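You operate a simulated robot arm through the tools that you are given. There is no shell and no other tool. Be economical: measure what you need, move in short steps, check, and stop when the job is done.

You run a simulated two-armed robot. Do the job below in one go: nothing can be reset, and whatever is moved stays where it is left.

JOB
Pick up the canister from the shelf under the roller rack with one hand, pass it to the other hand and put it on the bench shelf. Set down upright: canister.

The check looks at the end state, three seconds after you hand in, the way a careful person would. Anything else that was tipped, shoved, dropped, spilled or broken makes it a failure.

ROBOT AND FRAMES
Two 7-joint arms with three-finger grippers on one trunk, on a base that drives. Base frame: it is fixed to the floor where the robot stands at the start and does not move with it; the origin is under the middle of the robot, x ahead of it, y to its left, z up. Lengths are in mm, angles in degrees, forces in N, time in s.
The left shoulder is at the start at [70, 146, 1140], the right one opposite. With the tool pointing down near the work surface each hand reaches from about 100 to 440 mm from the robot's upright axis, wherever it stands, measured 20 degrees to its own side. Places, roughly: bench shelf (236x15 cm) [-800, 2640, 1180]. Payload 2.2 kg a hand.
The TCP of each hand is the grasp point between the finger pads, 28 mm short of the fingertips. In the tool frame z runs along the fingers and y along their closing line. The gripper opens to 102 mm. The gripper's body begins 71 mm behind the TCP.
Orientation is that of the tool frame in the base frame, as a unit quaternion [w, x, y, z]. With the fingers straight down and closing along the base's y, the tool's x points along the base's -x, its y along +y and its z along -z.

CONTROLS
- The arms move only by the tool jog_arm. It takes "left_rows", "right_rows" or both (then of equal length, played together; a hand with none holds still); each is one flat list of numbers, 7 for each row, row after row: the turn, a rotation vector about the tool's x, y, z in units of 120 degrees (1.0 is 120 degrees), then the shift along the tool's x, y, z in units of 150 mm (1.0 is 150 mm), then the finger opening in mm, from 0 to 102. In form: [rx, ry, rz, tx, ty, tz, hand, rx, ry, rz, tx, ty, tz, hand, ...]. A call has 1 to 10 rows; each row is the pose to reach, as a shift and turn from the pose commanded when the call began, along the tool's axes at that moment. A call with a number of a shift or a turn outside -1 to 1 is refused whole. A row lasts 0.2 s, in which the tool goes at most 50 mm and 8.6 degrees; a call with a longer step from one row to the next is refused whole, and so is a gripper value outside its range. A pose out of reach is approached as far as the arm can. The call stops where the force on the tool passes 40 N (or 10 N more than at its start, if that is more) or the arm is blocked; 0.2 s more then pass. The fingers move at their own pace and stop on an object; they squeeze with about 43 N. The grip force told is the motor's: it shows also when the fingers shut on nothing. Time passes only in rows, and 0.2 s behind the last, so rows that repeat a pose let the fingers close. The reply holds the time, the measured pose of the TCP, the force on the tool along the base axes, the opening and the grip force, in the units named above and with some noise, with the torque about the TCP (base axes, N m) and any sound that the robot's microphone picked up.
- Cameras (640 x 400 px; columns grow to the right, rows downward): "scene" is now at [114.8, -26.7, 1340.1]; the picture's right is [-0.39, -0.92, 0.00], its down [-0.77, 0.32, -0.55] and it looks along [0.51, -0.21, -0.83] (base axes); focal length 277 px, centre (320, 200). "left" rides on the left gripper at [72, 38, -86] in its tool frame; the picture's right is [-0.46, 0.89, 0.00], its down [-0.60, -0.32, -0.73] and it looks along [-0.65, -0.34, 0.68] (tool axes); focal length 256 px, centre (320, 200). "right" rides on the right gripper at [69, 44, -86] in its tool frame; the picture's right is [-0.53, 0.85, 0.00], its down [-0.58, -0.36, -0.73] and it looks along [-0.62, -0.39, 0.68] (tool axes); focal length 256 px, centre (320, 200). There is no depth. A picture from a camera that has moved, and an enlarged one, comes with that camera's place and axes in the base frame and with its lens.
- capture(camera): a new picture of that camera. The clock stands still meanwhile.
- raise_lower(by): slides the trunk up (or, below 0, down) by that many mm; the arms and the scene camera ride with it, the base frame stays. It gives what a move gives, with no picture.
- drive_base(legs): drives the robot by 1 to 6 legs, each [ahead, left, turn to the left] in mm, mm and degrees, along the robot's own axes; the way and the turn of a leg run together, so that a leg with both is an arc; at most 1500 mm and 180 degrees a leg. The arms and the cameras ride along, it lands a little off, and it stops where it bumps. It gives what a move gives.
- aim_head(pan, tilt): turns the head with the scene camera to pan (to the left, within 86 degrees either way) and tilt (down, from -29 to 69), counted from straight ahead of the robot. It gives what a move gives.
- close_up(camera, box): a new picture of the part [left, top, right, bottom] of that camera's present view, enlarged. The clock stands still meanwhile.
- finish_job(): hands the job in; it is judged then, once.

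Work in short steps. Places have to be worked out from the pictures, the camera data and where the tool is seen: move nearer, look again, correct. Check each grasp and each placing, and mend what went wrong. You have 120 turns and 92 pictures in all, those below and enlarged ones among them. Open the grippers and draw the arms clear of the work before you hand the job in, unless the task says otherwise; then end with one line.

The tools are called after "Call:" as a command line: name --argument value ..., lists and objects as JSON in quotes. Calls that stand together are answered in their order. jog_arm: Moves the arms, as the interface text tells. Its arguments: {"type":"object","properties":{"left_rows":{"type":"array","items":{"type":"number"}},"right_rows":{"type":"array","items":{"type":"number"}}},"required":[]} The other tools are called the same way: raise_lower (by) slides the trunk up or down; drive_base (legs) drives the base; aim_head (pan, tilt) turns the head that bears the scene camera; capture (camera) takes a picture; close_up (camera, box) takes an enlarged picture of a part of a camera's view; finish_job () hands the job in.

At the start:

```text
time: 0.0
left_ee_pos: [452.6, -29.9, 1000.4]
left_tcp_rot: [0.0, 0.001, 1.0, -0.001]
left_force: [-0.7, -0.2, -0.1]
left_moment: [-0.02, 0.0, 0.0]
left_grip_width: 102.1
left_grasp_force: 0.0
right_ee_pos: [206.4, -198.0, 725.6]
right_tcp_rot: [0.0, 0.001, 1.0, 0.0]
right_force: [0.6, 0.8, -0.3]
right_moment: [-0.01, 0.0, -0.01]
right_grip_width: 102.0
right_grasp_force: 0.0
trunk travel left (down, up): [-678.0, 262.0]
robot x, y, heading: [-0.5, 1.4, 0.0]
head pan, tilt: [-22.7, 56.5]
```

scene: 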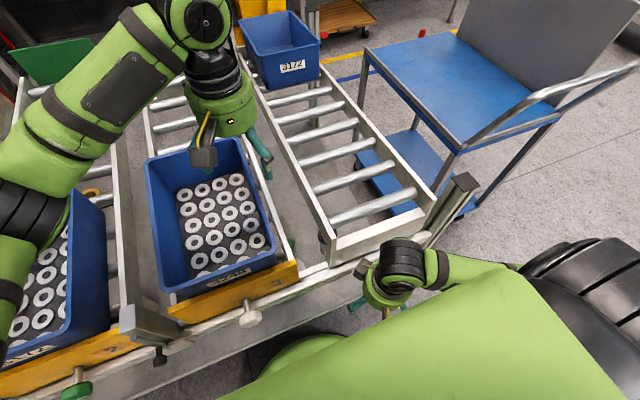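
right: 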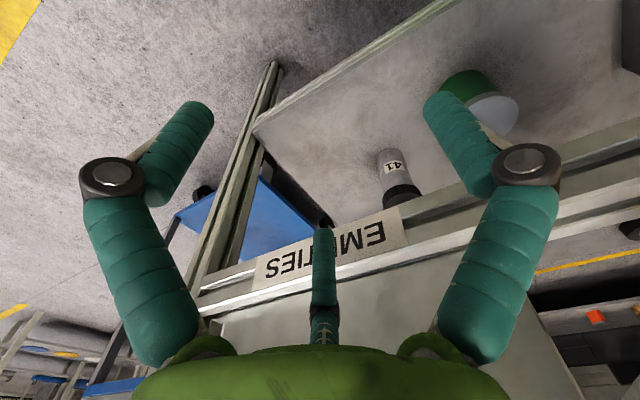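
left: 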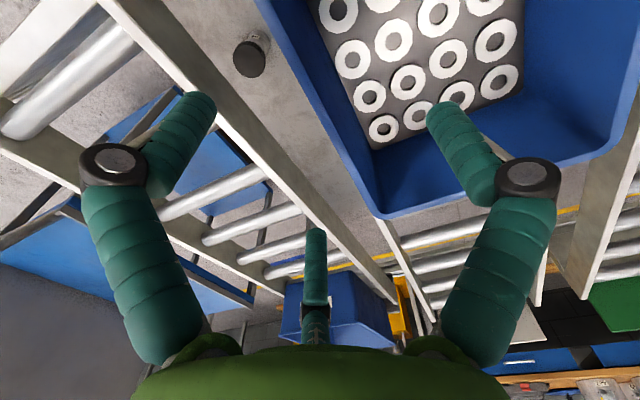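

The right wrist camera sees a shelf under the rack with two items on it: a "41" cylinder, and something green and white. I'll enlarge both.

Call:
close_up --camera "right" --box '[340, 40, 560, 240]'

Call:
aim_head --pan -22 --tilt 30

Call:
capture --camera "scene"

```text
2.00 times, centred on (450, 140) of right
camera zoom: at [137.5, -155.0, 811.0], right [0.53, 0.85, 0.0], down [0.58, -0.36, 0.73], along [0.62, -0.39, -0.68], focal length 512 px, centre (60, 320)
```

zoom: 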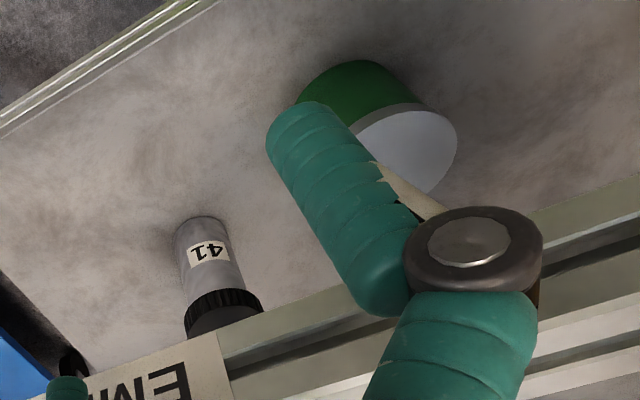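

```text
time: 0.9
left_ee_pos: [453.3, -28.7, 999.7]
left_tcp_rot: [0.001, 0.0, 1.0, 0.0]
left_force: [0.9, 0.6, -0.9]
left_moment: [0.01, -0.04, 0.0]
left_grip_width: 101.9
left_grasp_force: 0.0
right_ee_pos: [207.0, -197.6, 724.4]
right_tcp_rot: [-0.001, 0.0, 1.0, -0.001]
right_force: [-0.1, 0.1, 0.3]
right_moment: [0.02, -0.01, -0.03]
right_grip_width: 102.0
right_grasp_force: 0.1
trunk travel left (down, up): [-678.0, 262.0]
robot x, y, heading: [1.1, -3.1, 0.5]
head pan, tilt: [-22.0, 30.0]
```

```text
87 pictures are left
camera scene: at [133.5, -33.4, 1377.8], right [-0.37, -0.93, 0.0], down [-0.46, 0.19, -0.87], along [0.8, -0.32, -0.5], focal length 277 px, centre (320, 200)
```

scene: 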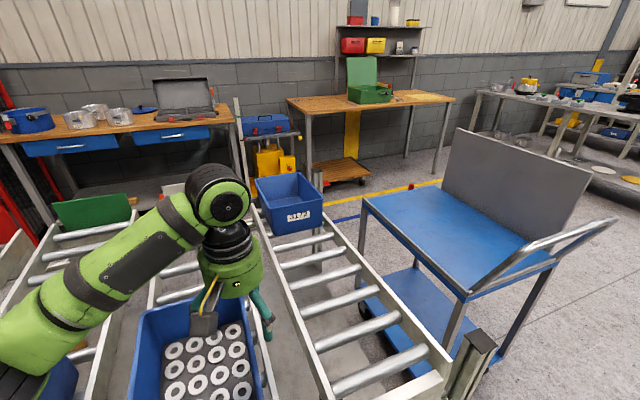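

The canister is probably the grey "41" jar with the black cap, standing roughly at x≈500, y≈-205, z≈350 to 500. Before moving the base I'll look to both sides.

Call:
aim_head --pan 86 --tilt 20

Call:
capture --camera "scene"

Call:
aim_head --pan -86 --tilt 35

Call:
capture --camera "scene"

```text
time: 2.8
left_ee_pos: [453.6, -29.8, 1000.1]
left_tcp_rot: [0.0, 0.001, 1.0, 0.0]
left_force: [0.7, 0.0, 0.5]
left_moment: [0.01, 0.0, 0.01]
left_grip_width: 102.0
left_grasp_force: 0.1
right_ee_pos: [206.2, -197.0, 724.5]
right_tcp_rot: [0.0, 0.0, 1.0, 0.0]
right_force: [0.4, 0.3, 0.0]
right_moment: [0.01, 0.0, 0.04]
right_grip_width: 101.9
right_grasp_force: 0.0
trunk travel left (down, up): [-678.0, 262.0]
robot x, y, heading: [2.4, -1.8, 0.0]
head pan, tilt: [85.9, 20.0]
```

```text
86 pictures are left
camera scene: at [56.4, 93.4, 1394.0], right [1.0, -0.07, 0.0], down [-0.02, -0.34, -0.94], along [0.07, 0.94, -0.34], focal length 277 px, centre (320, 200)
```

scene: 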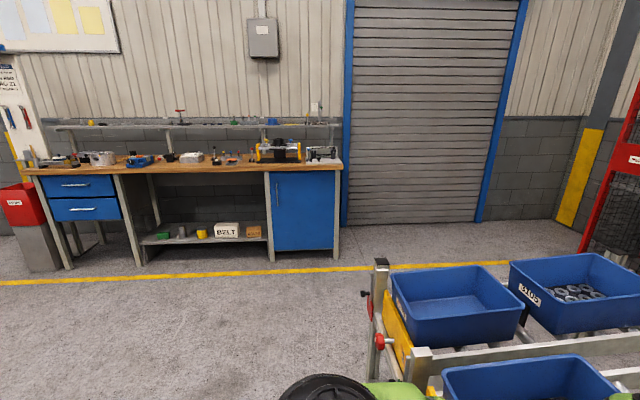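

```text
time: 5.4
left_ee_pos: [452.7, -30.2, 999.7]
left_tcp_rot: [0.0, 0.0, 1.0, 0.0]
left_force: [0.0, 0.3, -0.5]
left_moment: [0.04, -0.02, -0.04]
left_grip_width: 101.7
left_grasp_force: 0.1
right_ee_pos: [207.3, -197.2, 724.4]
right_tcp_rot: [-0.001, 0.0, 1.0, 0.0]
right_force: [-0.2, -0.5, -0.6]
right_moment: [-0.01, -0.06, 0.03]
right_grip_width: 102.2
right_grasp_force: 0.0
trunk travel left (down, up): [-678.0, 262.0]
robot x, y, heading: [3.6, 1.2, 0.1]
head pan, tilt: [-85.9, 35.0]
```

```text
85 pictures are left
camera scene: at [56.0, -87.3, 1370.1], right [-1.0, -0.07, 0.0], down [-0.04, 0.57, -0.82], along [0.06, -0.82, -0.57], focal length 277 px, centre (320, 200)
```

scene: 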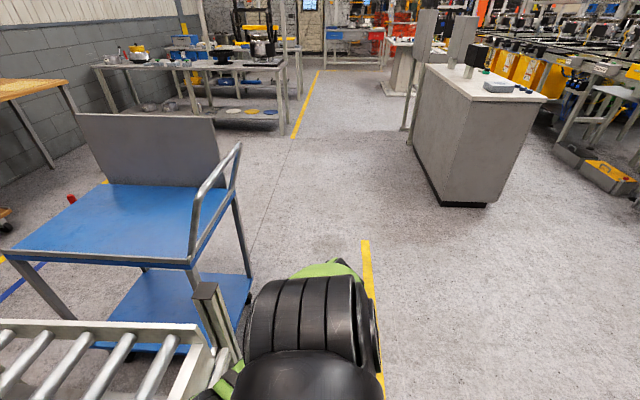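

The floor is free on both sides, and the bench shelf is the narrow board above the workbench. I'll back off 400 mm so the left arm clears the bins, then look at the rack.

Call:
drive_base --legs '[[-400, 0, 0]]'

Call:
aim_head --pan -15 --tilt 50

Call:
capture --camera "scene"

Call:
capture --camera "right"

```text
time: 7.8
left_ee_pos: [57.7, -26.7, 1000.6]
left_tcp_rot: [0.0, -0.005, 1.0, 0.0]
left_force: [1.1, -0.1, 0.6]
left_moment: [-0.01, 0.02, 0.0]
left_grip_width: 101.9
left_grasp_force: 0.0
right_ee_pos: [-188.2, -198.0, 724.4]
right_tcp_rot: [0.0, -0.004, 1.0, 0.0]
right_force: [-0.1, -0.2, -0.6]
right_moment: [-0.01, -0.03, -0.03]
right_grip_width: 102.2
right_grasp_force: 0.1
trunk travel left (down, up): [-678.0, 262.0]
robot x, y, heading: [-394.4, -4.1, 0.6]
head pan, tilt: [-85.9, 35.0]
```

```text
time: 9.3
left_ee_pos: [57.7, -28.7, 1000.9]
left_tcp_rot: [0.0, -0.004, 1.0, 0.0]
left_force: [-0.1, -0.8, -0.1]
left_moment: [-0.03, 0.01, 0.02]
left_grip_width: 102.0
left_grasp_force: 0.1
right_ee_pos: [-187.4, -198.1, 723.6]
right_tcp_rot: [0.001, -0.004, 1.0, 0.0]
right_force: [-0.3, -0.2, 0.9]
right_moment: [-0.02, 0.02, -0.01]
right_grip_width: 102.2
right_grasp_force: 0.0
trunk travel left (down, up): [-678.0, 262.0]
robot x, y, heading: [-398.9, -1.5, 0.1]
head pan, tilt: [-15.0, 50.0]
```

```text
84 pictures are left
camera scene: at [-271.6, -20.1, 1348.4], right [-0.25, -0.97, 0.0], down [-0.74, 0.19, -0.64], along [0.62, -0.16, -0.77], focal length 277 px, centre (320, 200)
```

scene: 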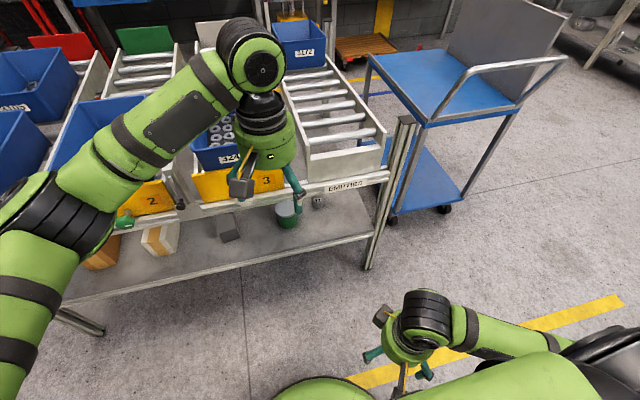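

```text
83 pictures are left
camera right: at [-257.1, -155.5, 811.0], right [0.53, 0.85, 0.0], down [0.58, -0.36, 0.73], along [0.62, -0.39, -0.68], focal length 256 px, centre (320, 200)
```

right: 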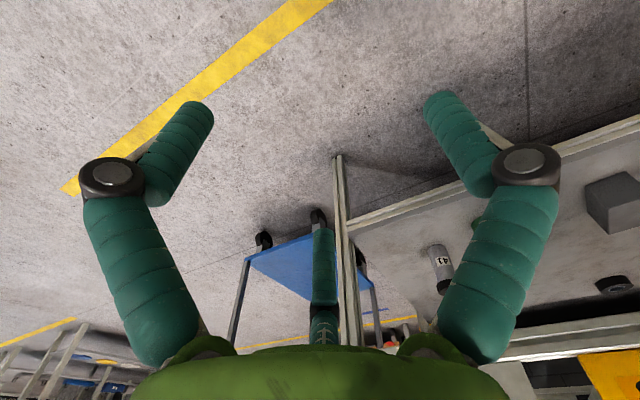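

The shelf shows boxes, a green tub and the "41" canister near its right end. I'll lower the trunk 400 mm so I can look in under the rack; both hands stay clear of it.

Call:
raise_lower --by -400

Call:
aim_head --pan -15 --tilt 35

Call:
capture --camera "scene"

```text
time: 13.1
left_ee_pos: [57.8, -25.9, 599.6]
left_tcp_rot: [0.0, -0.004, 1.0, 0.0]
left_force: [-0.1, 0.8, 0.3]
left_moment: [0.0, -0.01, 0.0]
left_grip_width: 102.1
left_grasp_force: 0.1
right_ee_pos: [-187.3, -198.3, 324.5]
right_tcp_rot: [0.0, -0.005, 1.0, 0.001]
right_force: [-0.1, -0.4, -0.2]
right_moment: [-0.01, 0.0, -0.02]
right_grip_width: 101.9
right_grasp_force: 0.1
trunk travel left (down, up): [-278.0, 662.0]
robot x, y, heading: [-395.7, -0.5, 0.1]
head pan, tilt: [-15.0, 50.0]
```

```text
time: 13.9
left_ee_pos: [57.6, -26.9, 600.1]
left_tcp_rot: [0.0, -0.004, 1.0, 0.0]
left_force: [0.4, 0.3, 0.1]
left_moment: [0.01, -0.03, 0.03]
left_grip_width: 102.0
left_grasp_force: 0.1
right_ee_pos: [-186.8, -198.1, 324.4]
right_tcp_rot: [0.0, -0.004, 1.0, 0.0]
right_force: [0.7, 0.5, 0.3]
right_moment: [0.0, 0.03, -0.01]
right_grip_width: 101.9
right_grasp_force: 0.1
trunk travel left (down, up): [-278.0, 662.0]
robot x, y, heading: [-392.7, -1.7, 0.4]
head pan, tilt: [-15.0, 35.0]
```

```text
82 pictures are left
camera scene: at [-261.0, -22.8, 970.1], right [-0.25, -0.97, 0.0], down [-0.56, 0.14, -0.82], along [0.79, -0.21, -0.57], focal length 277 px, centre (320, 200)
```

scene: 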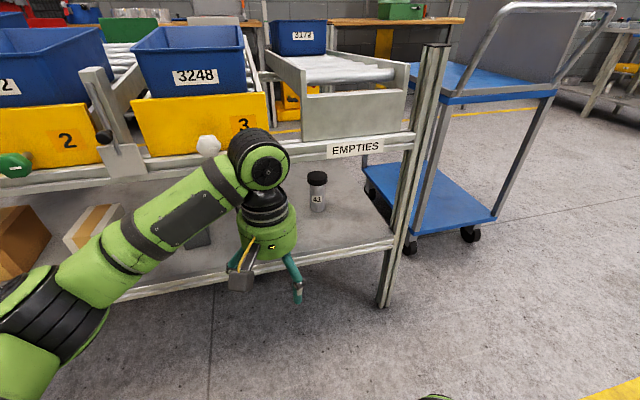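

Triangulating puts the canister at about [460, -200], base z≈413, top ≈550. The shelf front edge is at x≈286 and the beam underside at z≈675. I plan a horizontal grasp with the right hand, with its camera on top. First the left arm moves aside, and the right hand rises and starts rolling about its tool axis.

Call:
jog_arm --left_rows '[0, 0, 0, 0.1, 0.1, 0, 102, 0, 0, 0, 0.2, 0.2, 0, 102, 0, 0, 0, 0.3, 0.3, 0, 102, 0, 0, 0, 0.4, 0.4, 0, 102, 0, 0, 0, 0.5, 0.5, 0, 102, 0, 0, 0, 0.6, 0.6, 0, 102, 0, 0, 0, 0.7, 0.7, 0, 102, 0, 0, 0, 0.8, 0.8, 0, 102, 0, 0, 0, 0.9, 0.9, 0, 102, 0, 0, 0, 1, 1, 0, 102]' --right_rows '[0, 0, 0.07, -0.1, 0, -0.1, 102, 0, 0, 0.14, -0.2, 0, -0.2, 102, 0, 0, 0.21, -0.3, 0, -0.3, 102, 0, 0, 0.28, -0.4, 0, -0.4, 102, 0, 0, 0.35, -0.5, 0, -0.5, 102, 0, 0, 0.42, -0.6, 0, -0.6, 102, 0, 0, 0.49, -0.7, 0, -0.7, 102, 0, 0, 0.56, -0.8, 0, -0.8, 102, 0, 0, 0.63, -0.9, 0, -0.9, 102, 0, 0, 0.7, -1, 0, -1, 102]'

Call:
close_up --camera "scene" --box '[200, 100, 440, 250]'

```text
time: 16.1
left_ee_pos: [-94.0, 121.8, 598.3]
left_tcp_rot: [-0.001, -0.004, 1.0, -0.001]
left_force: [-0.1, 0.4, 0.9]
left_moment: [-0.01, -0.01, -0.01]
left_grip_width: 102.0
left_grasp_force: 0.0
right_ee_pos: [-36.3, -196.8, 475.1]
right_tcp_rot: [0.0, 0.666, 0.746, 0.0]
right_force: [0.2, 0.3, -0.4]
right_moment: [0.03, -0.01, -0.02]
right_grip_width: 102.0
right_grasp_force: 0.0
trunk travel left (down, up): [-278.0, 662.0]
robot x, y, heading: [-396.5, 0.3, 0.5]
head pan, tilt: [-15.0, 35.0]
```

```text
2.67 times, centred on (320, 175) of scene
camera zoom: at [-261.0, -22.6, 970.1], right [-0.25, -0.97, 0.0], down [-0.56, 0.14, -0.82], along [0.79, -0.21, -0.57], focal length 740 px, centre (320, 267)
```

zoom: 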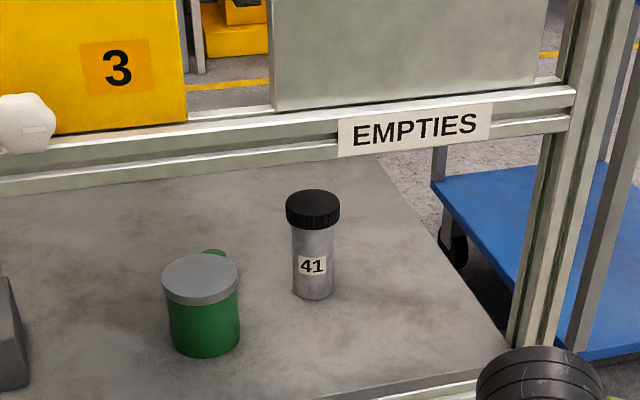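

The canister ("41", body ≈53 mm, black cap ≈63 mm) stands clear of the green mug at about [400, -59]. Next I continue the roll.

Call:
jog_arm --right_rows '[0, 0, 0.071, 0, 0, 0, 102, 0, 0, 0.142, 0, 0, 0, 102, 0, 0, 0.213, 0, 0, 0, 102, 0, 0, 0.284, 0, 0, 0, 102, 0, 0, 0.355, 0, 0, 0, 102, 0, 0, 0.426, 0, 0, 0, 102, 0, 0, 0.497, 0, 0, 0, 102, 0, 0, 0.568, 0, 0, 0, 102, 0, 0, 0.639, 0, 0, 0, 102, 0, 0, 0.71, 0, 0, 0, 102]'

```text
time: 18.3
left_ee_pos: [-94.2, 123.0, 599.6]
left_tcp_rot: [0.0, -0.004, 1.0, 0.0]
left_force: [-0.8, 0.9, 0.2]
left_moment: [-0.03, -0.02, 0.01]
left_grip_width: 101.7
left_grasp_force: 0.1
right_ee_pos: [-25.6, -205.1, 320.6]
right_tcp_rot: [0.001, 0.995, 0.097, 0.004]
right_force: [-0.8, -0.6, 0.3]
right_moment: [0.01, 0.01, 0.0]
right_grip_width: 102.0
right_grasp_force: 0.0
right hand out of reach, approached as far as the arm can: row 3, 4, 5, 6, 7, 8, 9, 10
trunk travel left (down, up): [-278.0, 662.0]
robot x, y, heading: [-394.3, -0.3, 0.4]
head pan, tilt: [-15.0, 35.0]
```

The roll finished, though the hand sagged to z≈320. Next I pitch the fingers up toward horizontal-forward.

Call:
jog_arm --right_rows '[0, 0.071, 0, 0, 0, 0, 102, 0, 0.142, 0, 0, 0, 0, 102, 0, 0.213, 0, 0, 0, 0, 102, 0, 0.284, 0, 0, 0, 0, 102, 0, 0.355, 0, 0, 0, 0, 102, 0, 0.426, 0, 0, 0, 0, 102, 0, 0.497, 0, 0, 0, 0, 102, 0, 0.568, 0, 0, 0, 0, 102, 0, 0.639, 0, 0, 0, 0, 102, 0, 0.71, 0, 0, 0, 0, 102]'

Call:
capture --camera "scene"

```text
time: 19.4
left_ee_pos: [-93.4, 120.5, 599.3]
left_tcp_rot: [0.0, -0.004, 1.0, 0.0]
left_force: [0.2, 0.3, -0.3]
left_moment: [0.0, 0.0, 0.03]
left_grip_width: 101.8
left_grasp_force: 0.0
right_ee_pos: [-18.1, -254.9, 331.1]
right_tcp_rot: [0.044, 0.941, 0.148, 0.3]
right_force: [0.2, -0.2, 0.0]
right_moment: [0.04, -0.01, 0.0]
right_grip_width: 102.0
right_grasp_force: 0.1
trunk travel left (down, up): [-278.0, 662.0]
robot x, y, heading: [-397.2, -3.2, 0.3]
head pan, tilt: [-15.0, 35.0]
stopped in row 5 (right hand): the arm was blocked; the commanded pose is now the measured one
```

```text
80 pictures are left
camera scene: at [-260.8, -22.9, 970.1], right [-0.25, -0.97, 0.0], down [-0.56, 0.14, -0.82], along [0.79, -0.21, -0.57], focal length 277 px, centre (320, 200)
```

scene: 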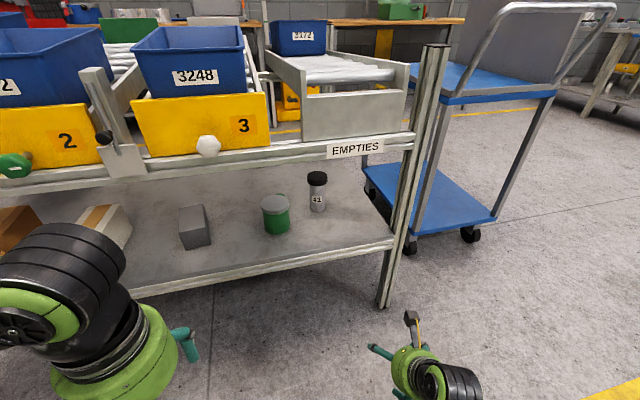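

The pitch was blocked at about 35°, probably by a joint limit with the arm folded low. I'll move the hand up and forward to give the wrist room, then pitch further.

Call:
jog_arm --right_rows '[0, 0, 0, 0.17, 0.054, -0.07, 102, 0, 0, 0, 0.34, 0.108, -0.14, 102, 0, 0, 0, 0.51, 0.162, -0.21, 102, 0, 0, 0, 0.68, 0.216, -0.28, 102, 0, 0, 0, 0.855, 0.27, -0.345, 102]'

```text
time: 20.1
left_ee_pos: [-93.6, 122.5, 599.8]
left_tcp_rot: [-0.001, -0.004, 1.0, 0.0]
left_force: [-0.1, -0.7, -0.1]
left_moment: [-0.01, 0.01, 0.04]
left_grip_width: 101.9
left_grasp_force: 0.1
right_ee_pos: [19.1, -308.1, 400.3]
right_tcp_rot: [0.12, 0.937, 0.176, 0.279]
right_force: [0.2, -0.1, 0.5]
right_moment: [0.0, 0.01, -0.03]
right_grip_width: 102.3
right_grasp_force: 0.1
trunk travel left (down, up): [-278.0, 662.0]
robot x, y, heading: [-395.8, -1.8, 0.7]
head pan, tilt: [-15.0, 35.0]
stopped in row 3 (right hand): the arm was blocked; the commanded pose is now the measured one
```

The roll seems to push a joint to its limit. I'll roll back so the camera sits under the hand and use a 30° down-pitched forward pose instead; that still clears the beam and the shelf.

Call:
jog_arm --right_rows '[-0.0165, 0.0012, -0.069, 0, 0, 0, 102, -0.0329, 0.0023, -0.138, 0, 0, 0, 102, -0.0494, 0.0035, -0.207, 0, 0, 0, 102, -0.0658, 0.0046, -0.276, 0, 0, 0, 102, -0.0823, 0.0058, -0.345, 0, 0, 0, 102, -0.0987, 0.0069, -0.414, 0, 0, 0, 102, -0.1152, 0.0081, -0.483, 0, 0, 0, 102, -0.1316, 0.0092, -0.552, 0, 0, 0, 102, -0.148, 0.0104, -0.621, 0, 0, 0, 102, -0.1645, 0.0115, -0.69, 0, 0, 0, 102]'

Call:
jog_arm --right_rows '[-0.015, 0.001, -0.0634, 0, 0, 0, 102, -0.03, 0.002, -0.1268, 0, 0, 0, 102, -0.045, 0.003, -0.19, 0, 0, 0, 102, -0.06, 0.004, -0.2534, 0, 0, 0, 102, -0.075, 0.005, -0.317, 0, 0, 0, 102, -0.09, 0.006, -0.38, 0, 0, 0, 102, -0.106, 0.0075, -0.444, 0, 0, 0, 102, -0.121, 0.0085, -0.508, 0, 0, 0, 102, -0.136, 0.0095, -0.571, 0, 0, 0, 102]'

```text
time: 21.3
left_ee_pos: [-94.5, 122.1, 598.0]
left_tcp_rot: [0.0, -0.003, 1.0, 0.0]
left_force: [-0.1, -0.7, 0.5]
left_moment: [0.01, 0.03, -0.03]
left_grip_width: 102.1
left_grasp_force: 0.0
right_ee_pos: [26.9, -351.5, 422.5]
right_tcp_rot: [0.342, 0.78, 0.478, 0.216]
right_force: [-0.2, 0.4, -0.2]
right_moment: [-0.02, 0.0, 0.01]
right_grip_width: 101.9
right_grasp_force: 0.1
trunk travel left (down, up): [-278.0, 662.0]
robot x, y, heading: [-394.5, 2.2, 0.8]
head pan, tilt: [-15.0, 35.0]
stopped in row 6 (right hand): the arm was blocked; the commanded pose is now the measured one
```

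```text
time: 23.3
left_ee_pos: [-93.5, 122.2, 599.0]
left_tcp_rot: [0.0, -0.005, 1.0, 0.0]
left_force: [-1.2, 0.6, -0.2]
left_moment: [0.0, -0.04, -0.04]
left_grip_width: 102.1
left_grasp_force: 0.1
right_ee_pos: [27.3, -349.8, 421.9]
right_tcp_rot: [0.499, 0.321, 0.803, 0.058]
right_force: [-0.2, 0.2, 0.2]
right_moment: [-0.02, -0.01, -0.01]
right_grip_width: 102.0
right_grasp_force: 0.1
trunk travel left (down, up): [-278.0, 662.0]
robot x, y, heading: [-396.4, 0.6, 0.6]
head pan, tilt: [-15.0, 35.0]
```

The roll has come back to about 38° from the goal pose. This next jog finishes that and brings the hand to about y=-200, z=480.

Call:
jog_arm --right_rows '[-0.0214, 0.006, -0.0596, 0.0556, 0.189, -0.084, 102, -0.0428, 0.012, -0.119, 0.111, 0.379, -0.168, 102, -0.064, 0.018, -0.179, 0.167, 0.568, -0.251, 102, -0.0856, 0.024, -0.238, 0.222, 0.758, -0.335, 102, -0.107, 0.03, -0.298, 0.278, 0.947, -0.419, 102, -0.107, 0.03, -0.298, 0.278, 0.947, -0.419, 102]'

Call:
capture --camera "right"

Call:
capture --camera "scene"

```text
time: 24.7
left_ee_pos: [-92.8, 121.9, 598.2]
left_tcp_rot: [0.0, -0.004, 1.0, 0.0]
left_force: [1.0, 0.2, -0.3]
left_moment: [0.03, 0.0, 0.02]
left_grip_width: 102.0
left_grasp_force: 0.1
right_ee_pos: [33.9, -198.5, 474.3]
right_tcp_rot: [0.5, 0.0, 0.866, -0.001]
right_force: [0.1, -0.6, 0.3]
right_moment: [0.03, -0.01, 0.01]
right_grip_width: 102.3
right_grasp_force: 0.1
right hand out of reach, approached as far as the arm can: row 5, 6
trunk travel left (down, up): [-278.0, 662.0]
robot x, y, heading: [-395.9, -0.5, 0.7]
head pan, tilt: [-15.0, 35.0]
```

```text
79 pictures are left
camera right: at [-75.9, -155.8, 457.0], right [0.27, 0.85, 0.46], down [-0.35, -0.36, 0.87], along [0.9, -0.39, 0.19], focal length 256 px, centre (320, 200)
```

right: 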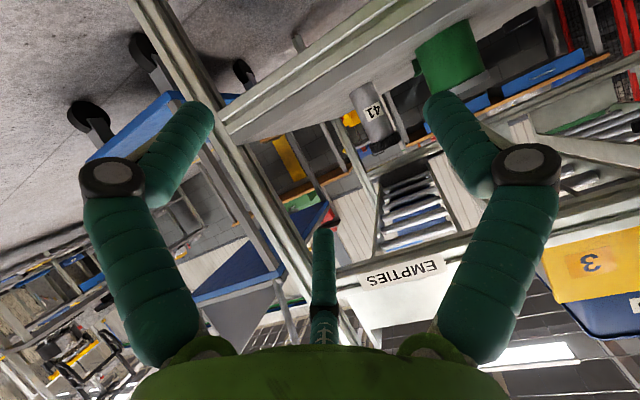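

```text
78 pictures are left
camera scene: at [-261.0, -22.9, 970.1], right [-0.25, -0.97, 0.0], down [-0.56, 0.14, -0.82], along [0.79, -0.21, -0.57], focal length 277 px, centre (320, 200)
```

scene: 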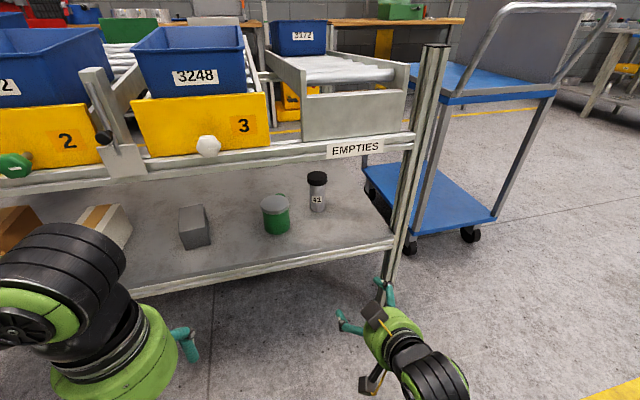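

The hand is level at 30° down-pitch. There's a grey block on the hand I want to identify, so I'll zoom in on it and on the canister.

Call:
close_up --camera "scene" --box '[320, 260, 480, 400]'

Call:
close_up --camera "right" --box '[220, 0, 540, 200]'

```text
2.86 times, centred on (400, 330) of scene
camera zoom: at [-261.0, -22.9, 970.1], right [-0.25, -0.97, 0.0], down [-0.56, 0.14, -0.82], along [0.79, -0.21, -0.57], focal length 792 px, centre (91, -171)
```

zoom: 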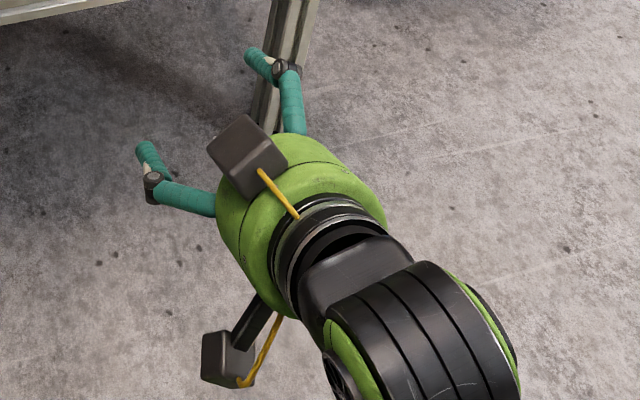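

```text
2.00 times, centred on (380, 100) of right
camera zoom: at [-75.9, -155.8, 457.0], right [0.27, 0.85, 0.46], down [-0.35, -0.36, 0.87], along [0.9, -0.39, 0.19], focal length 512 px, centre (200, 400)
```

zoom: 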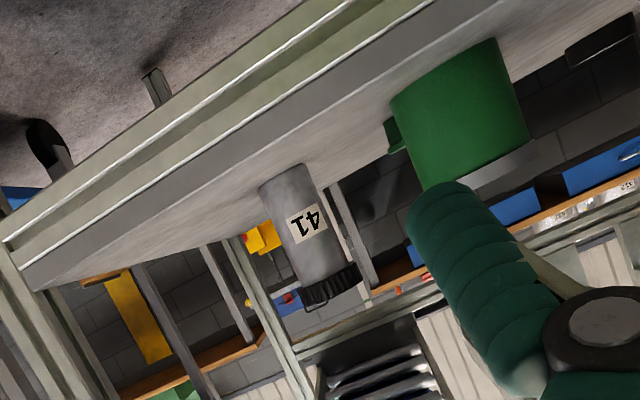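

There's a second block above the hand, which in this pose still clears the beam by about 50 mm. Refined canister estimate: axis [470, -203], z 400 to 530. I'll pull the left hand back further, lower the right to z≈455, then drive 320 mm forward.

Call:
jog_arm --left_rows '[0, 0, 0, 0.2, 0.1, 0, 102, 0, 0, 0, 0.4, 0.2, 0, 102, 0, 0, 0, 0.6, 0.3, 0, 102, 0, 0, 0, 0.8, 0.4, 0, 102]' --right_rows '[0, 0, 0, 0.03, -0.01, 0.0166, 102, 0, 0, 0, 0.06, -0.02, 0.033, 102, 0, 0, 0, 0.09, -0.025, 0.05, 102, 0, 0, 0, 0.11, -0.03, 0.0633, 102]'

Call:
drive_base --legs '[[320, 0, 0]]'

Call:
capture --camera "scene"

Call:
capture --camera "right"

```text
time: 25.7
left_ee_pos: [-128.4, 158.4, 639.0]
left_tcp_rot: [-0.001, -0.004, 1.0, 0.0]
left_force: [-0.9, 0.2, 0.1]
left_moment: [-0.01, 0.0, -0.04]
left_grip_width: 102.0
left_grasp_force: 0.0
left hand out of reach, approached as far as the arm can: row 1, 2, 3, 4
right_ee_pos: [32.8, -205.1, 453.4]
right_tcp_rot: [0.5, 0.001, 0.866, 0.0]
right_force: [0.8, -0.4, -0.5]
right_moment: [-0.03, 0.0, 0.0]
right_grip_width: 101.9
right_grasp_force: 0.1
trunk travel left (down, up): [-278.0, 662.0]
robot x, y, heading: [-398.4, -3.1, 0.6]
head pan, tilt: [-15.0, 35.0]
```

```text
time: 27.6
left_ee_pos: [147.9, 163.2, 638.4]
left_tcp_rot: [-0.002, -0.006, 1.0, 0.0]
left_force: [-1.0, 0.3, -0.3]
left_moment: [0.0, -0.01, -0.02]
left_grip_width: 102.0
left_grasp_force: 0.0
right_ee_pos: [306.0, -201.7, 451.6]
right_tcp_rot: [0.491, 0.002, 0.871, -0.002]
right_force: [-2.8, 0.9, 2.0]
right_moment: [-0.05, 0.15, -0.12]
right_grip_width: 102.4
right_grasp_force: 0.1
trunk travel left (down, up): [-278.0, 662.0]
robot x, y, heading: [-121.7, 2.3, 0.4]
head pan, tilt: [-15.0, 35.0]
stopped in leg 1: the force on the tool passed its limit at 105 N (the readings are from after the stop); the commanded pose is now the measured one
```

```text
75 pictures are left
camera scene: at [15.4, -19.6, 970.1], right [-0.25, -0.97, 0.0], down [-0.56, 0.14, -0.82], along [0.79, -0.2, -0.57], focal length 277 px, centre (320, 200)
```

scene: 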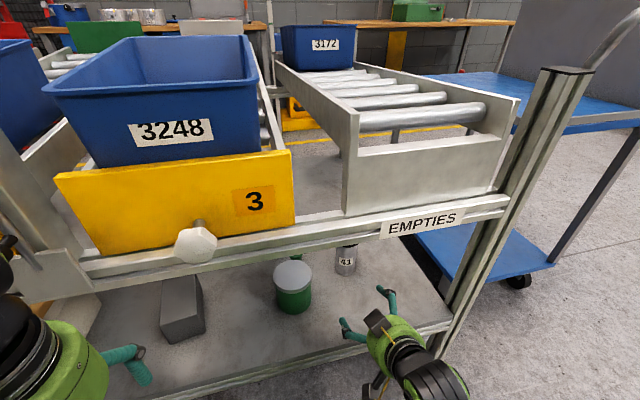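

```text
74 pictures are left
camera right: at [196.5, -158.1, 437.0], right [0.28, 0.84, 0.46], down [-0.33, -0.36, 0.87], along [0.9, -0.39, 0.18], focal length 256 px, centre (320, 200)
```

right: 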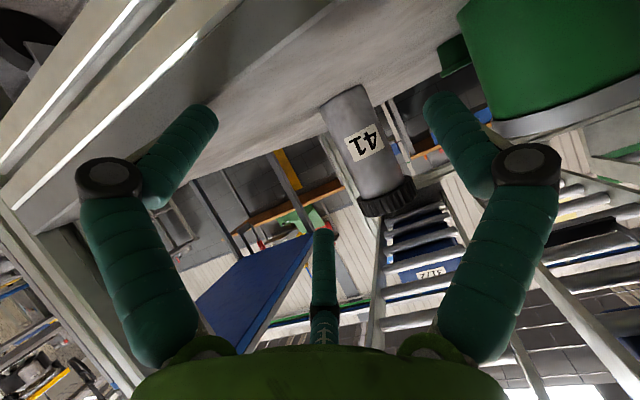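

The fingers touched something at TCP x≈306 with an upward, backward push, so probably the shelf's front rail, which may be higher than I thought. I'll zoom in to refine.

Call:
close_up --camera "scene" --box '[260, 220, 460, 380]'

Call:
close_up --camera "right" --box '[80, 40, 480, 240]'

```text
2.50 times, centred on (360, 300) of scene
camera zoom: at [15.4, -19.6, 970.1], right [-0.25, -0.97, 0.0], down [-0.56, 0.14, -0.82], along [0.79, -0.2, -0.57], focal length 693 px, centre (220, -50)
```

zoom: 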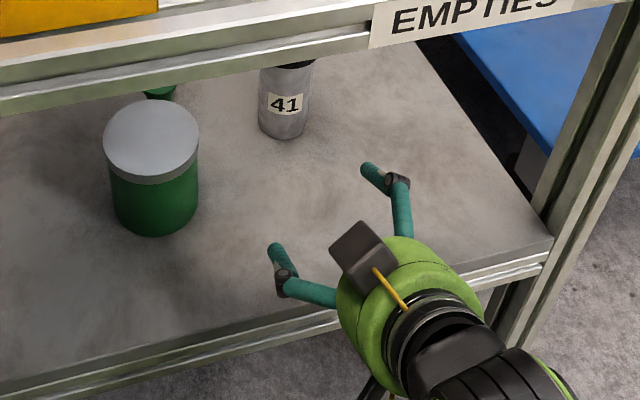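

```text
1.60 times, centred on (280, 140) of right
camera zoom: at [196.5, -158.1, 437.0], right [0.28, 0.84, 0.46], down [-0.33, -0.36, 0.87], along [0.9, -0.39, 0.18], focal length 410 px, centre (384, 296)
```

zoom: 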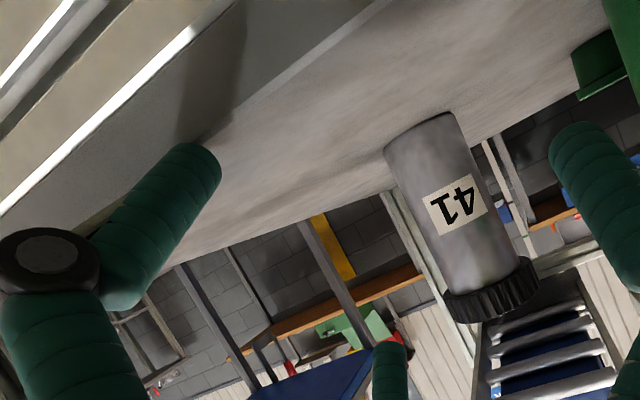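

The force and moment signature matches the wrist camera block under the hand touching the shelf's front rail, with the shelf at z≈407. I'll raise 27 mm and advance the base carefully.

Call:
raise_lower --by 27

Call:
capture --camera "right"

```text
time: 28.4
left_ee_pos: [148.2, 163.2, 665.7]
left_tcp_rot: [-0.001, -0.006, 1.0, 0.0]
left_force: [0.0, -0.1, 0.1]
left_moment: [0.01, -0.01, 0.0]
left_grip_width: 102.1
left_grasp_force: 0.1
right_ee_pos: [306.7, -200.7, 478.2]
right_tcp_rot: [0.491, 0.002, 0.871, -0.002]
right_force: [0.1, 0.2, -0.4]
right_moment: [-0.01, 0.01, 0.01]
right_grip_width: 101.8
right_grasp_force: 0.0
trunk travel left (down, up): [-305.0, 635.0]
robot x, y, heading: [-118.2, 2.2, 0.7]
head pan, tilt: [-15.0, 35.0]
```

```text
71 pictures are left
camera right: at [196.9, -158.3, 463.8], right [0.28, 0.84, 0.46], down [-0.33, -0.36, 0.87], along [0.9, -0.39, 0.18], focal length 256 px, centre (320, 200)
```

right: 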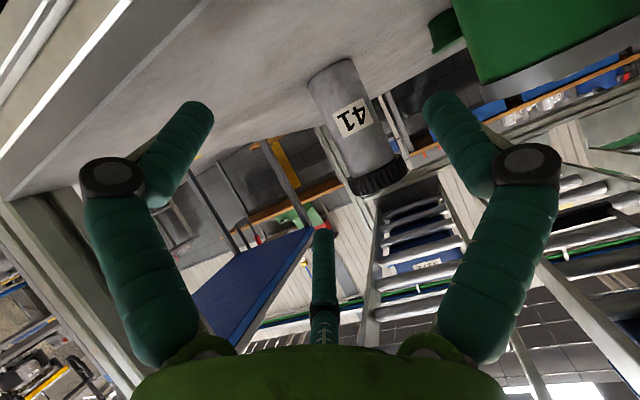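

Contact is gone and the hand is lined up with the canister within a few mm. Next I advance 100 mm with the arm.

Call:
jog_arm --right_rows '[0, 0, 0, -0.069, 0, 0.114, 102, 0, 0, 0, -0.138, 0, 0.228, 102, 0, 0, 0, -0.207, 0, 0.342, 102, 0, 0, 0, -0.276, 0, 0.456, 102, 0, 0, 0, -0.345, 0, 0.57, 102]'

Call:
capture --camera "right"

Call:
capture --camera "scene"

```text
time: 29.6
left_ee_pos: [147.2, 162.3, 664.6]
left_tcp_rot: [-0.001, -0.007, 1.0, 0.0]
left_force: [-0.7, -0.8, -0.5]
left_moment: [0.0, 0.02, -0.04]
left_grip_width: 102.0
left_grasp_force: 0.1
right_ee_pos: [408.0, -203.3, 479.1]
right_tcp_rot: [0.491, 0.002, 0.871, -0.002]
right_force: [-0.9, 1.0, 0.0]
right_moment: [0.0, 0.0, 0.0]
right_grip_width: 101.6
right_grasp_force: 0.1
trunk travel left (down, up): [-305.0, 635.0]
robot x, y, heading: [-119.9, 2.2, 0.6]
head pan, tilt: [-15.0, 35.0]
```

```text
70 pictures are left
camera right: at [297.5, -159.0, 464.6], right [0.28, 0.84, 0.46], down [-0.33, -0.36, 0.87], along [0.9, -0.39, 0.18], focal length 256 px, centre (320, 200)
```

right: 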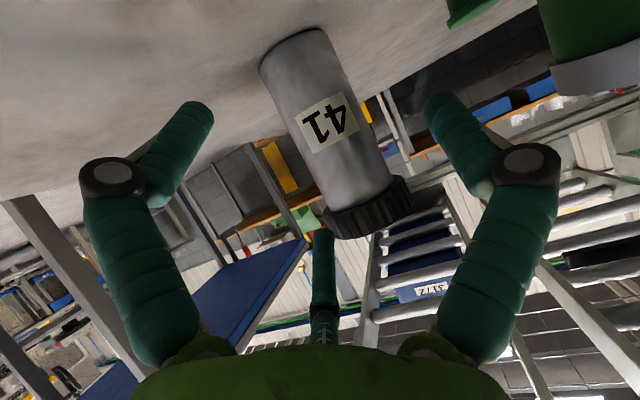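

```text
69 pictures are left
camera scene: at [15.8, -19.7, 997.1], right [-0.25, -0.97, 0.0], down [-0.56, 0.14, -0.82], along [0.79, -0.2, -0.57], focal length 277 px, centre (320, 200)
```

scene: 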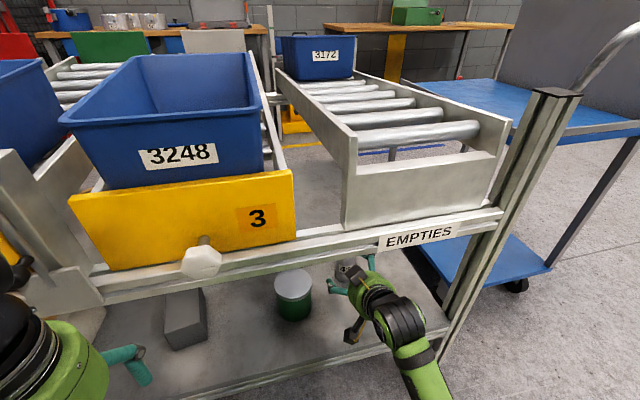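

The canister axis lines up at x≈478 between the fingers. I advance 66 mm and check the force.

Call:
jog_arm --right_rows '[0, 0, 0, -0.057, 0, 0.094, 102, 0, 0, 0, -0.114, 0, 0.188, 102, 0, 0, 0, -0.171, 0, 0.282, 102, 0, 0, 0, -0.228, 0, 0.376, 102]'

Call:
capture --camera "right"

```text
time: 30.6
left_ee_pos: [147.9, 161.8, 665.3]
left_tcp_rot: [-0.002, -0.006, 1.0, 0.0]
left_force: [0.2, 0.8, 0.4]
left_moment: [0.01, 0.02, -0.01]
left_grip_width: 102.1
left_grasp_force: 0.0
right_ee_pos: [471.6, -202.3, 478.1]
right_tcp_rot: [0.491, 0.001, 0.871, -0.001]
right_force: [-0.3, 0.1, 1.0]
right_moment: [0.01, 0.0, 0.01]
right_grip_width: 102.1
right_grasp_force: 0.1
trunk travel left (down, up): [-305.0, 635.0]
robot x, y, heading: [-123.7, 0.0, 0.6]
head pan, tilt: [-15.0, 35.0]
```

```text
68 pictures are left
camera right: at [362.5, -159.6, 463.6], right [0.28, 0.84, 0.46], down [-0.33, -0.36, 0.87], along [0.9, -0.39, 0.18], focal length 256 px, centre (320, 200)
```

right: 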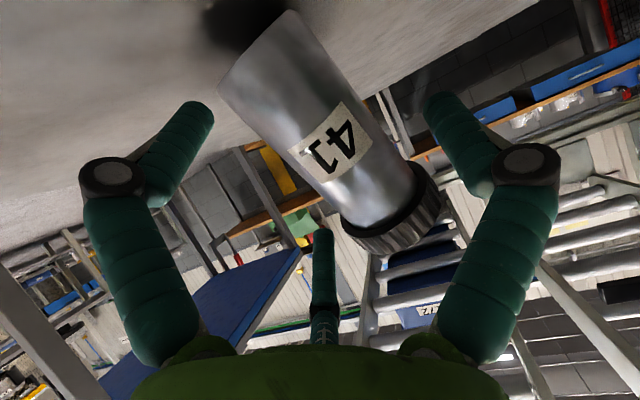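

The picture puts the canister axis about 8 mm ahead of and 10 mm left of the TCP. I correct by that amount, then check.

Call:
jog_arm --right_rows '[0, 0, 0, -0.0275, 0.067, 0.0456, 102, 0, 0, 0, -0.0275, 0.067, 0.0456, 102]'

Call:
capture --camera "right"

```text
time: 31.2
left_ee_pos: [147.9, 161.7, 666.6]
left_tcp_rot: [-0.002, -0.006, 1.0, 0.0]
left_force: [0.1, -0.3, 0.0]
left_moment: [-0.02, -0.02, -0.01]
left_grip_width: 102.0
left_grasp_force: 0.1
right_ee_pos: [479.0, -191.8, 479.4]
right_tcp_rot: [0.492, 0.002, 0.871, -0.002]
right_force: [-0.4, 0.1, 0.3]
right_moment: [0.0, 0.0, -0.01]
right_grip_width: 101.9
right_grasp_force: 0.1
trunk travel left (down, up): [-305.0, 635.0]
robot x, y, heading: [-118.3, 1.0, 0.5]
head pan, tilt: [-15.0, 35.0]
```

```text
67 pictures are left
camera right: at [370.5, -149.2, 463.4], right [0.28, 0.84, 0.46], down [-0.33, -0.36, 0.87], along [0.9, -0.39, 0.18], focal length 256 px, centre (320, 200)
```

right: 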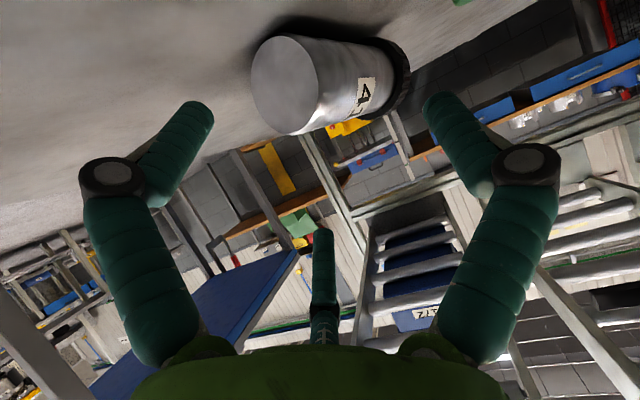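

The canister was tipped: part of the hand, probably the top block, pushed its cap. I back the hand straight out before looking again.

Call:
jog_arm --right_rows '[0, 0, 0, 0.1, 0, -0.165, 102, 0, 0, 0, 0.2, 0, -0.33, 102, 0, 0, 0, 0.3, 0, -0.495, 102, 0, 0, 0, 0.4, 0, -0.66, 102, 0, 0, 0, 0.5, 0, -0.825, 102]'

Call:
capture --camera "right"

Call:
capture --camera "scene"

```text
time: 32.4
left_ee_pos: [149.0, 162.0, 666.6]
left_tcp_rot: [-0.002, -0.006, 1.0, -0.001]
left_force: [-0.9, 0.6, 0.2]
left_moment: [0.03, 0.0, 0.01]
left_grip_width: 102.0
left_grasp_force: 0.1
right_ee_pos: [335.1, -192.0, 477.2]
right_tcp_rot: [0.492, 0.001, 0.871, -0.001]
right_force: [-0.3, 0.6, 0.5]
right_moment: [0.0, 0.03, -0.03]
right_grip_width: 102.0
right_grasp_force: 0.1
trunk travel left (down, up): [-305.0, 635.0]
robot x, y, heading: [-122.1, 1.6, 0.7]
head pan, tilt: [-15.0, 35.0]
```

```text
66 pictures are left
camera right: at [225.6, -148.3, 463.0], right [0.28, 0.84, 0.46], down [-0.33, -0.36, 0.87], along [0.9, -0.39, 0.18], focal length 256 px, centre (320, 200)
```

right: 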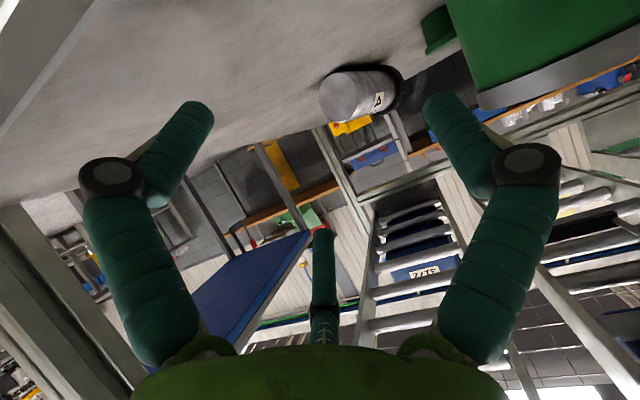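

```text
65 pictures are left
camera scene: at [15.5, -19.7, 997.2], right [-0.25, -0.97, 0.0], down [-0.56, 0.14, -0.82], along [0.79, -0.2, -0.57], focal length 277 px, centre (320, 200)
```

scene: 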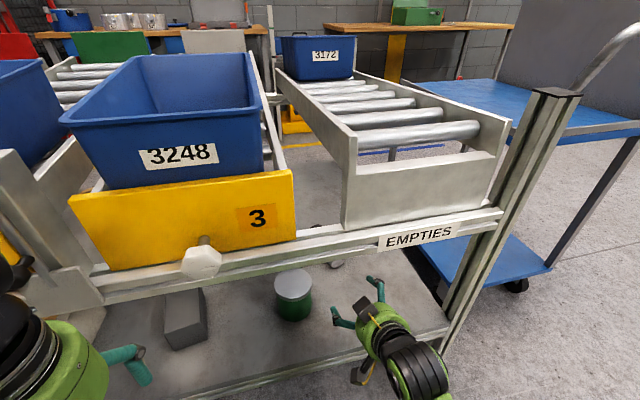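

The canister now lies on the shelf with its base toward me and the cap away. I zoom in to measure its axis.

Call:
close_up --camera "right" --box '[290, 40, 450, 140]'

Call:
close_up --camera "scene" --box '[270, 220, 430, 320]'

```text
4.00 times, centred on (370, 90) of right
camera zoom: at [225.6, -148.3, 463.0], right [0.28, 0.84, 0.46], down [-0.33, -0.36, 0.87], along [0.9, -0.39, 0.18], focal length 1024 px, centre (120, 640)
```

zoom: 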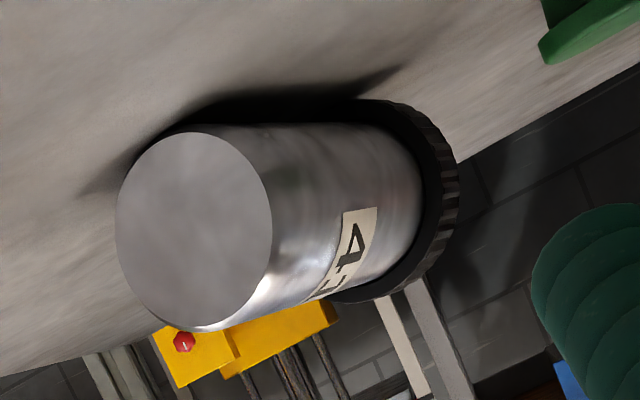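

```text
4.00 times, centred on (350, 270) of scene
camera zoom: at [15.5, -19.7, 997.2], right [-0.25, -0.97, 0.0], down [-0.56, 0.14, -0.82], along [0.79, -0.2, -0.57], focal length 1109 px, centre (200, -80)
```

zoom: 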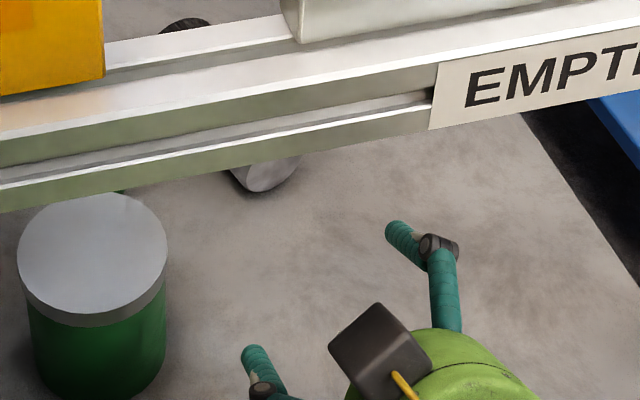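

The canister lies with its base centre at about [503, -194, 428] and its axis yawed ≈28° to the left. Before another try I need to understand the hand's block and its central part, so I look at the left hand with the scene camera.

Call:
aim_head --pan 35 --tilt 50

Call:
capture --camera "scene"

Call:
capture --camera "left"

```text
time: 33.6
left_ee_pos: [147.4, 161.7, 666.5]
left_tcp_rot: [-0.001, -0.006, 1.0, 0.0]
left_force: [-0.3, -0.2, 0.1]
left_moment: [0.01, 0.03, 0.01]
left_grip_width: 102.1
left_grasp_force: 0.2
right_ee_pos: [335.4, -192.4, 477.8]
right_tcp_rot: [0.49, 0.002, 0.872, -0.002]
right_force: [-1.1, 0.0, 0.8]
right_moment: [0.01, 0.04, -0.03]
right_grip_width: 102.0
right_grasp_force: 0.1
trunk travel left (down, up): [-305.0, 635.0]
robot x, y, heading: [-117.9, 1.9, 0.7]
head pan, tilt: [35.0, 50.0]
```

```text
62 pictures are left
camera scene: at [-7.0, 47.0, 975.4], right [0.58, -0.81, 0.0], down [-0.62, -0.45, -0.64], along [0.52, 0.37, -0.77], focal length 277 px, centre (320, 200)
```

scene: 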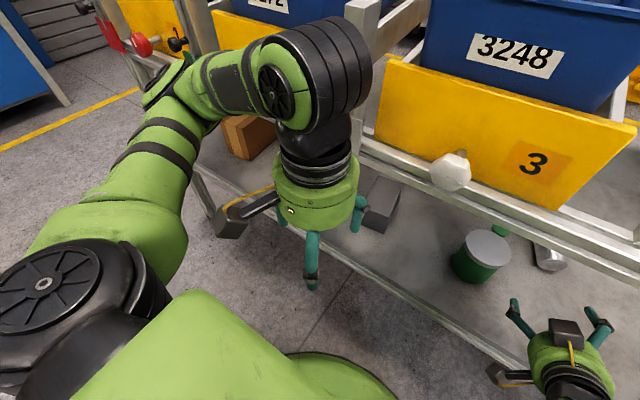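

```text
61 pictures are left
camera left: at [75.2, 198.9, 753.0], right [0.45, 0.89, 0.0], down [0.61, -0.31, 0.73], along [0.65, -0.33, -0.68], focal length 256 px, centre (320, 200)
```

left: 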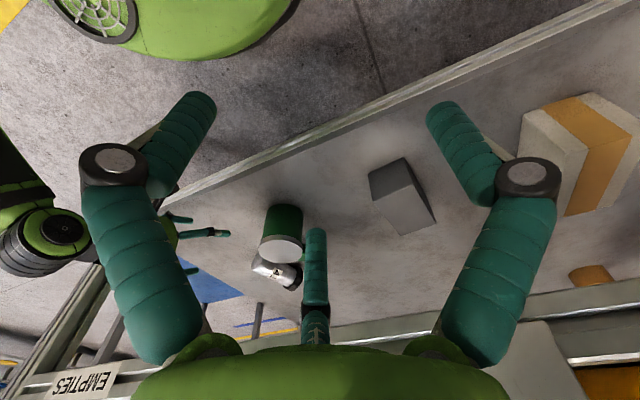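

The hand turns out to have a third fixed finger, at about tool [-48, -33, up to +12], which caught the cap. For the lying canister I'll align the hand with its axis (yaw 28°, pitch 45°), where that finger stays clear, starting from a pre-grasp position behind its base.

Call:
jog_arm --right_rows '[-0.0468, 0.028, -0.036, -0.0575, -0.082, 0.121, 102, -0.0935, 0.0565, -0.0725, -0.115, -0.1635, 0.2415, 102, -0.14, 0.085, -0.109, -0.1725, -0.245, 0.362, 102, -0.187, 0.113, -0.145, -0.23, -0.327, 0.483, 102, -0.187, 0.113, -0.145, -0.23, -0.327, 0.483, 102]'

Call:
capture --camera "right"

```text
time: 34.8
left_ee_pos: [148.4, 163.3, 665.4]
left_tcp_rot: [-0.003, -0.006, 1.0, 0.0]
left_force: [0.2, 0.0, 0.2]
left_moment: [-0.02, 0.04, 0.0]
left_grip_width: 102.0
left_grasp_force: 0.2
right_ee_pos: [414.7, -241.2, 470.7]
right_tcp_rot: [0.37, -0.225, 0.896, 0.093]
right_force: [-0.2, 0.0, -0.4]
right_moment: [-0.03, 0.03, -0.03]
right_grip_width: 102.2
right_grasp_force: 0.1
trunk travel left (down, up): [-305.0, 635.0]
robot x, y, heading: [-117.8, 3.3, 0.5]
head pan, tilt: [35.0, 50.0]
```

```text
60 pictures are left
camera right: at [296.8, -254.6, 483.0], right [-0.06, 0.92, 0.38], down [0.08, -0.37, 0.92], along [0.99, 0.09, -0.05], focal length 256 px, centre (320, 200)
```

right: 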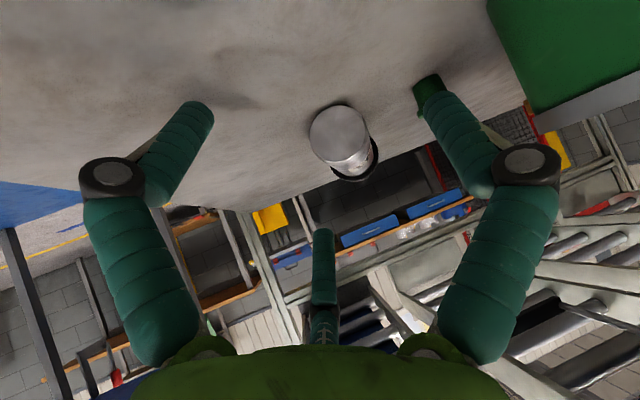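

The base is visible ahead of the hand; I'll zoom for a precise axis.

Call:
close_up --camera "right" --box '[260, 70, 420, 210]'

```text
2.86 times, centred on (340, 140) of right
camera zoom: at [296.8, -254.6, 483.0], right [-0.06, 0.92, 0.38], down [0.08, -0.37, 0.92], along [0.99, 0.09, -0.05], focal length 731 px, centre (263, 371)
```

zoom: 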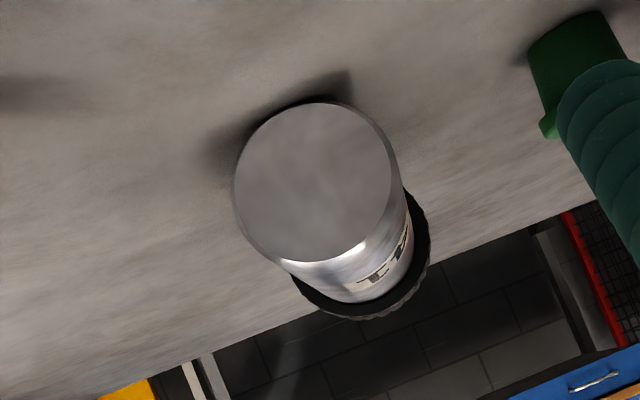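

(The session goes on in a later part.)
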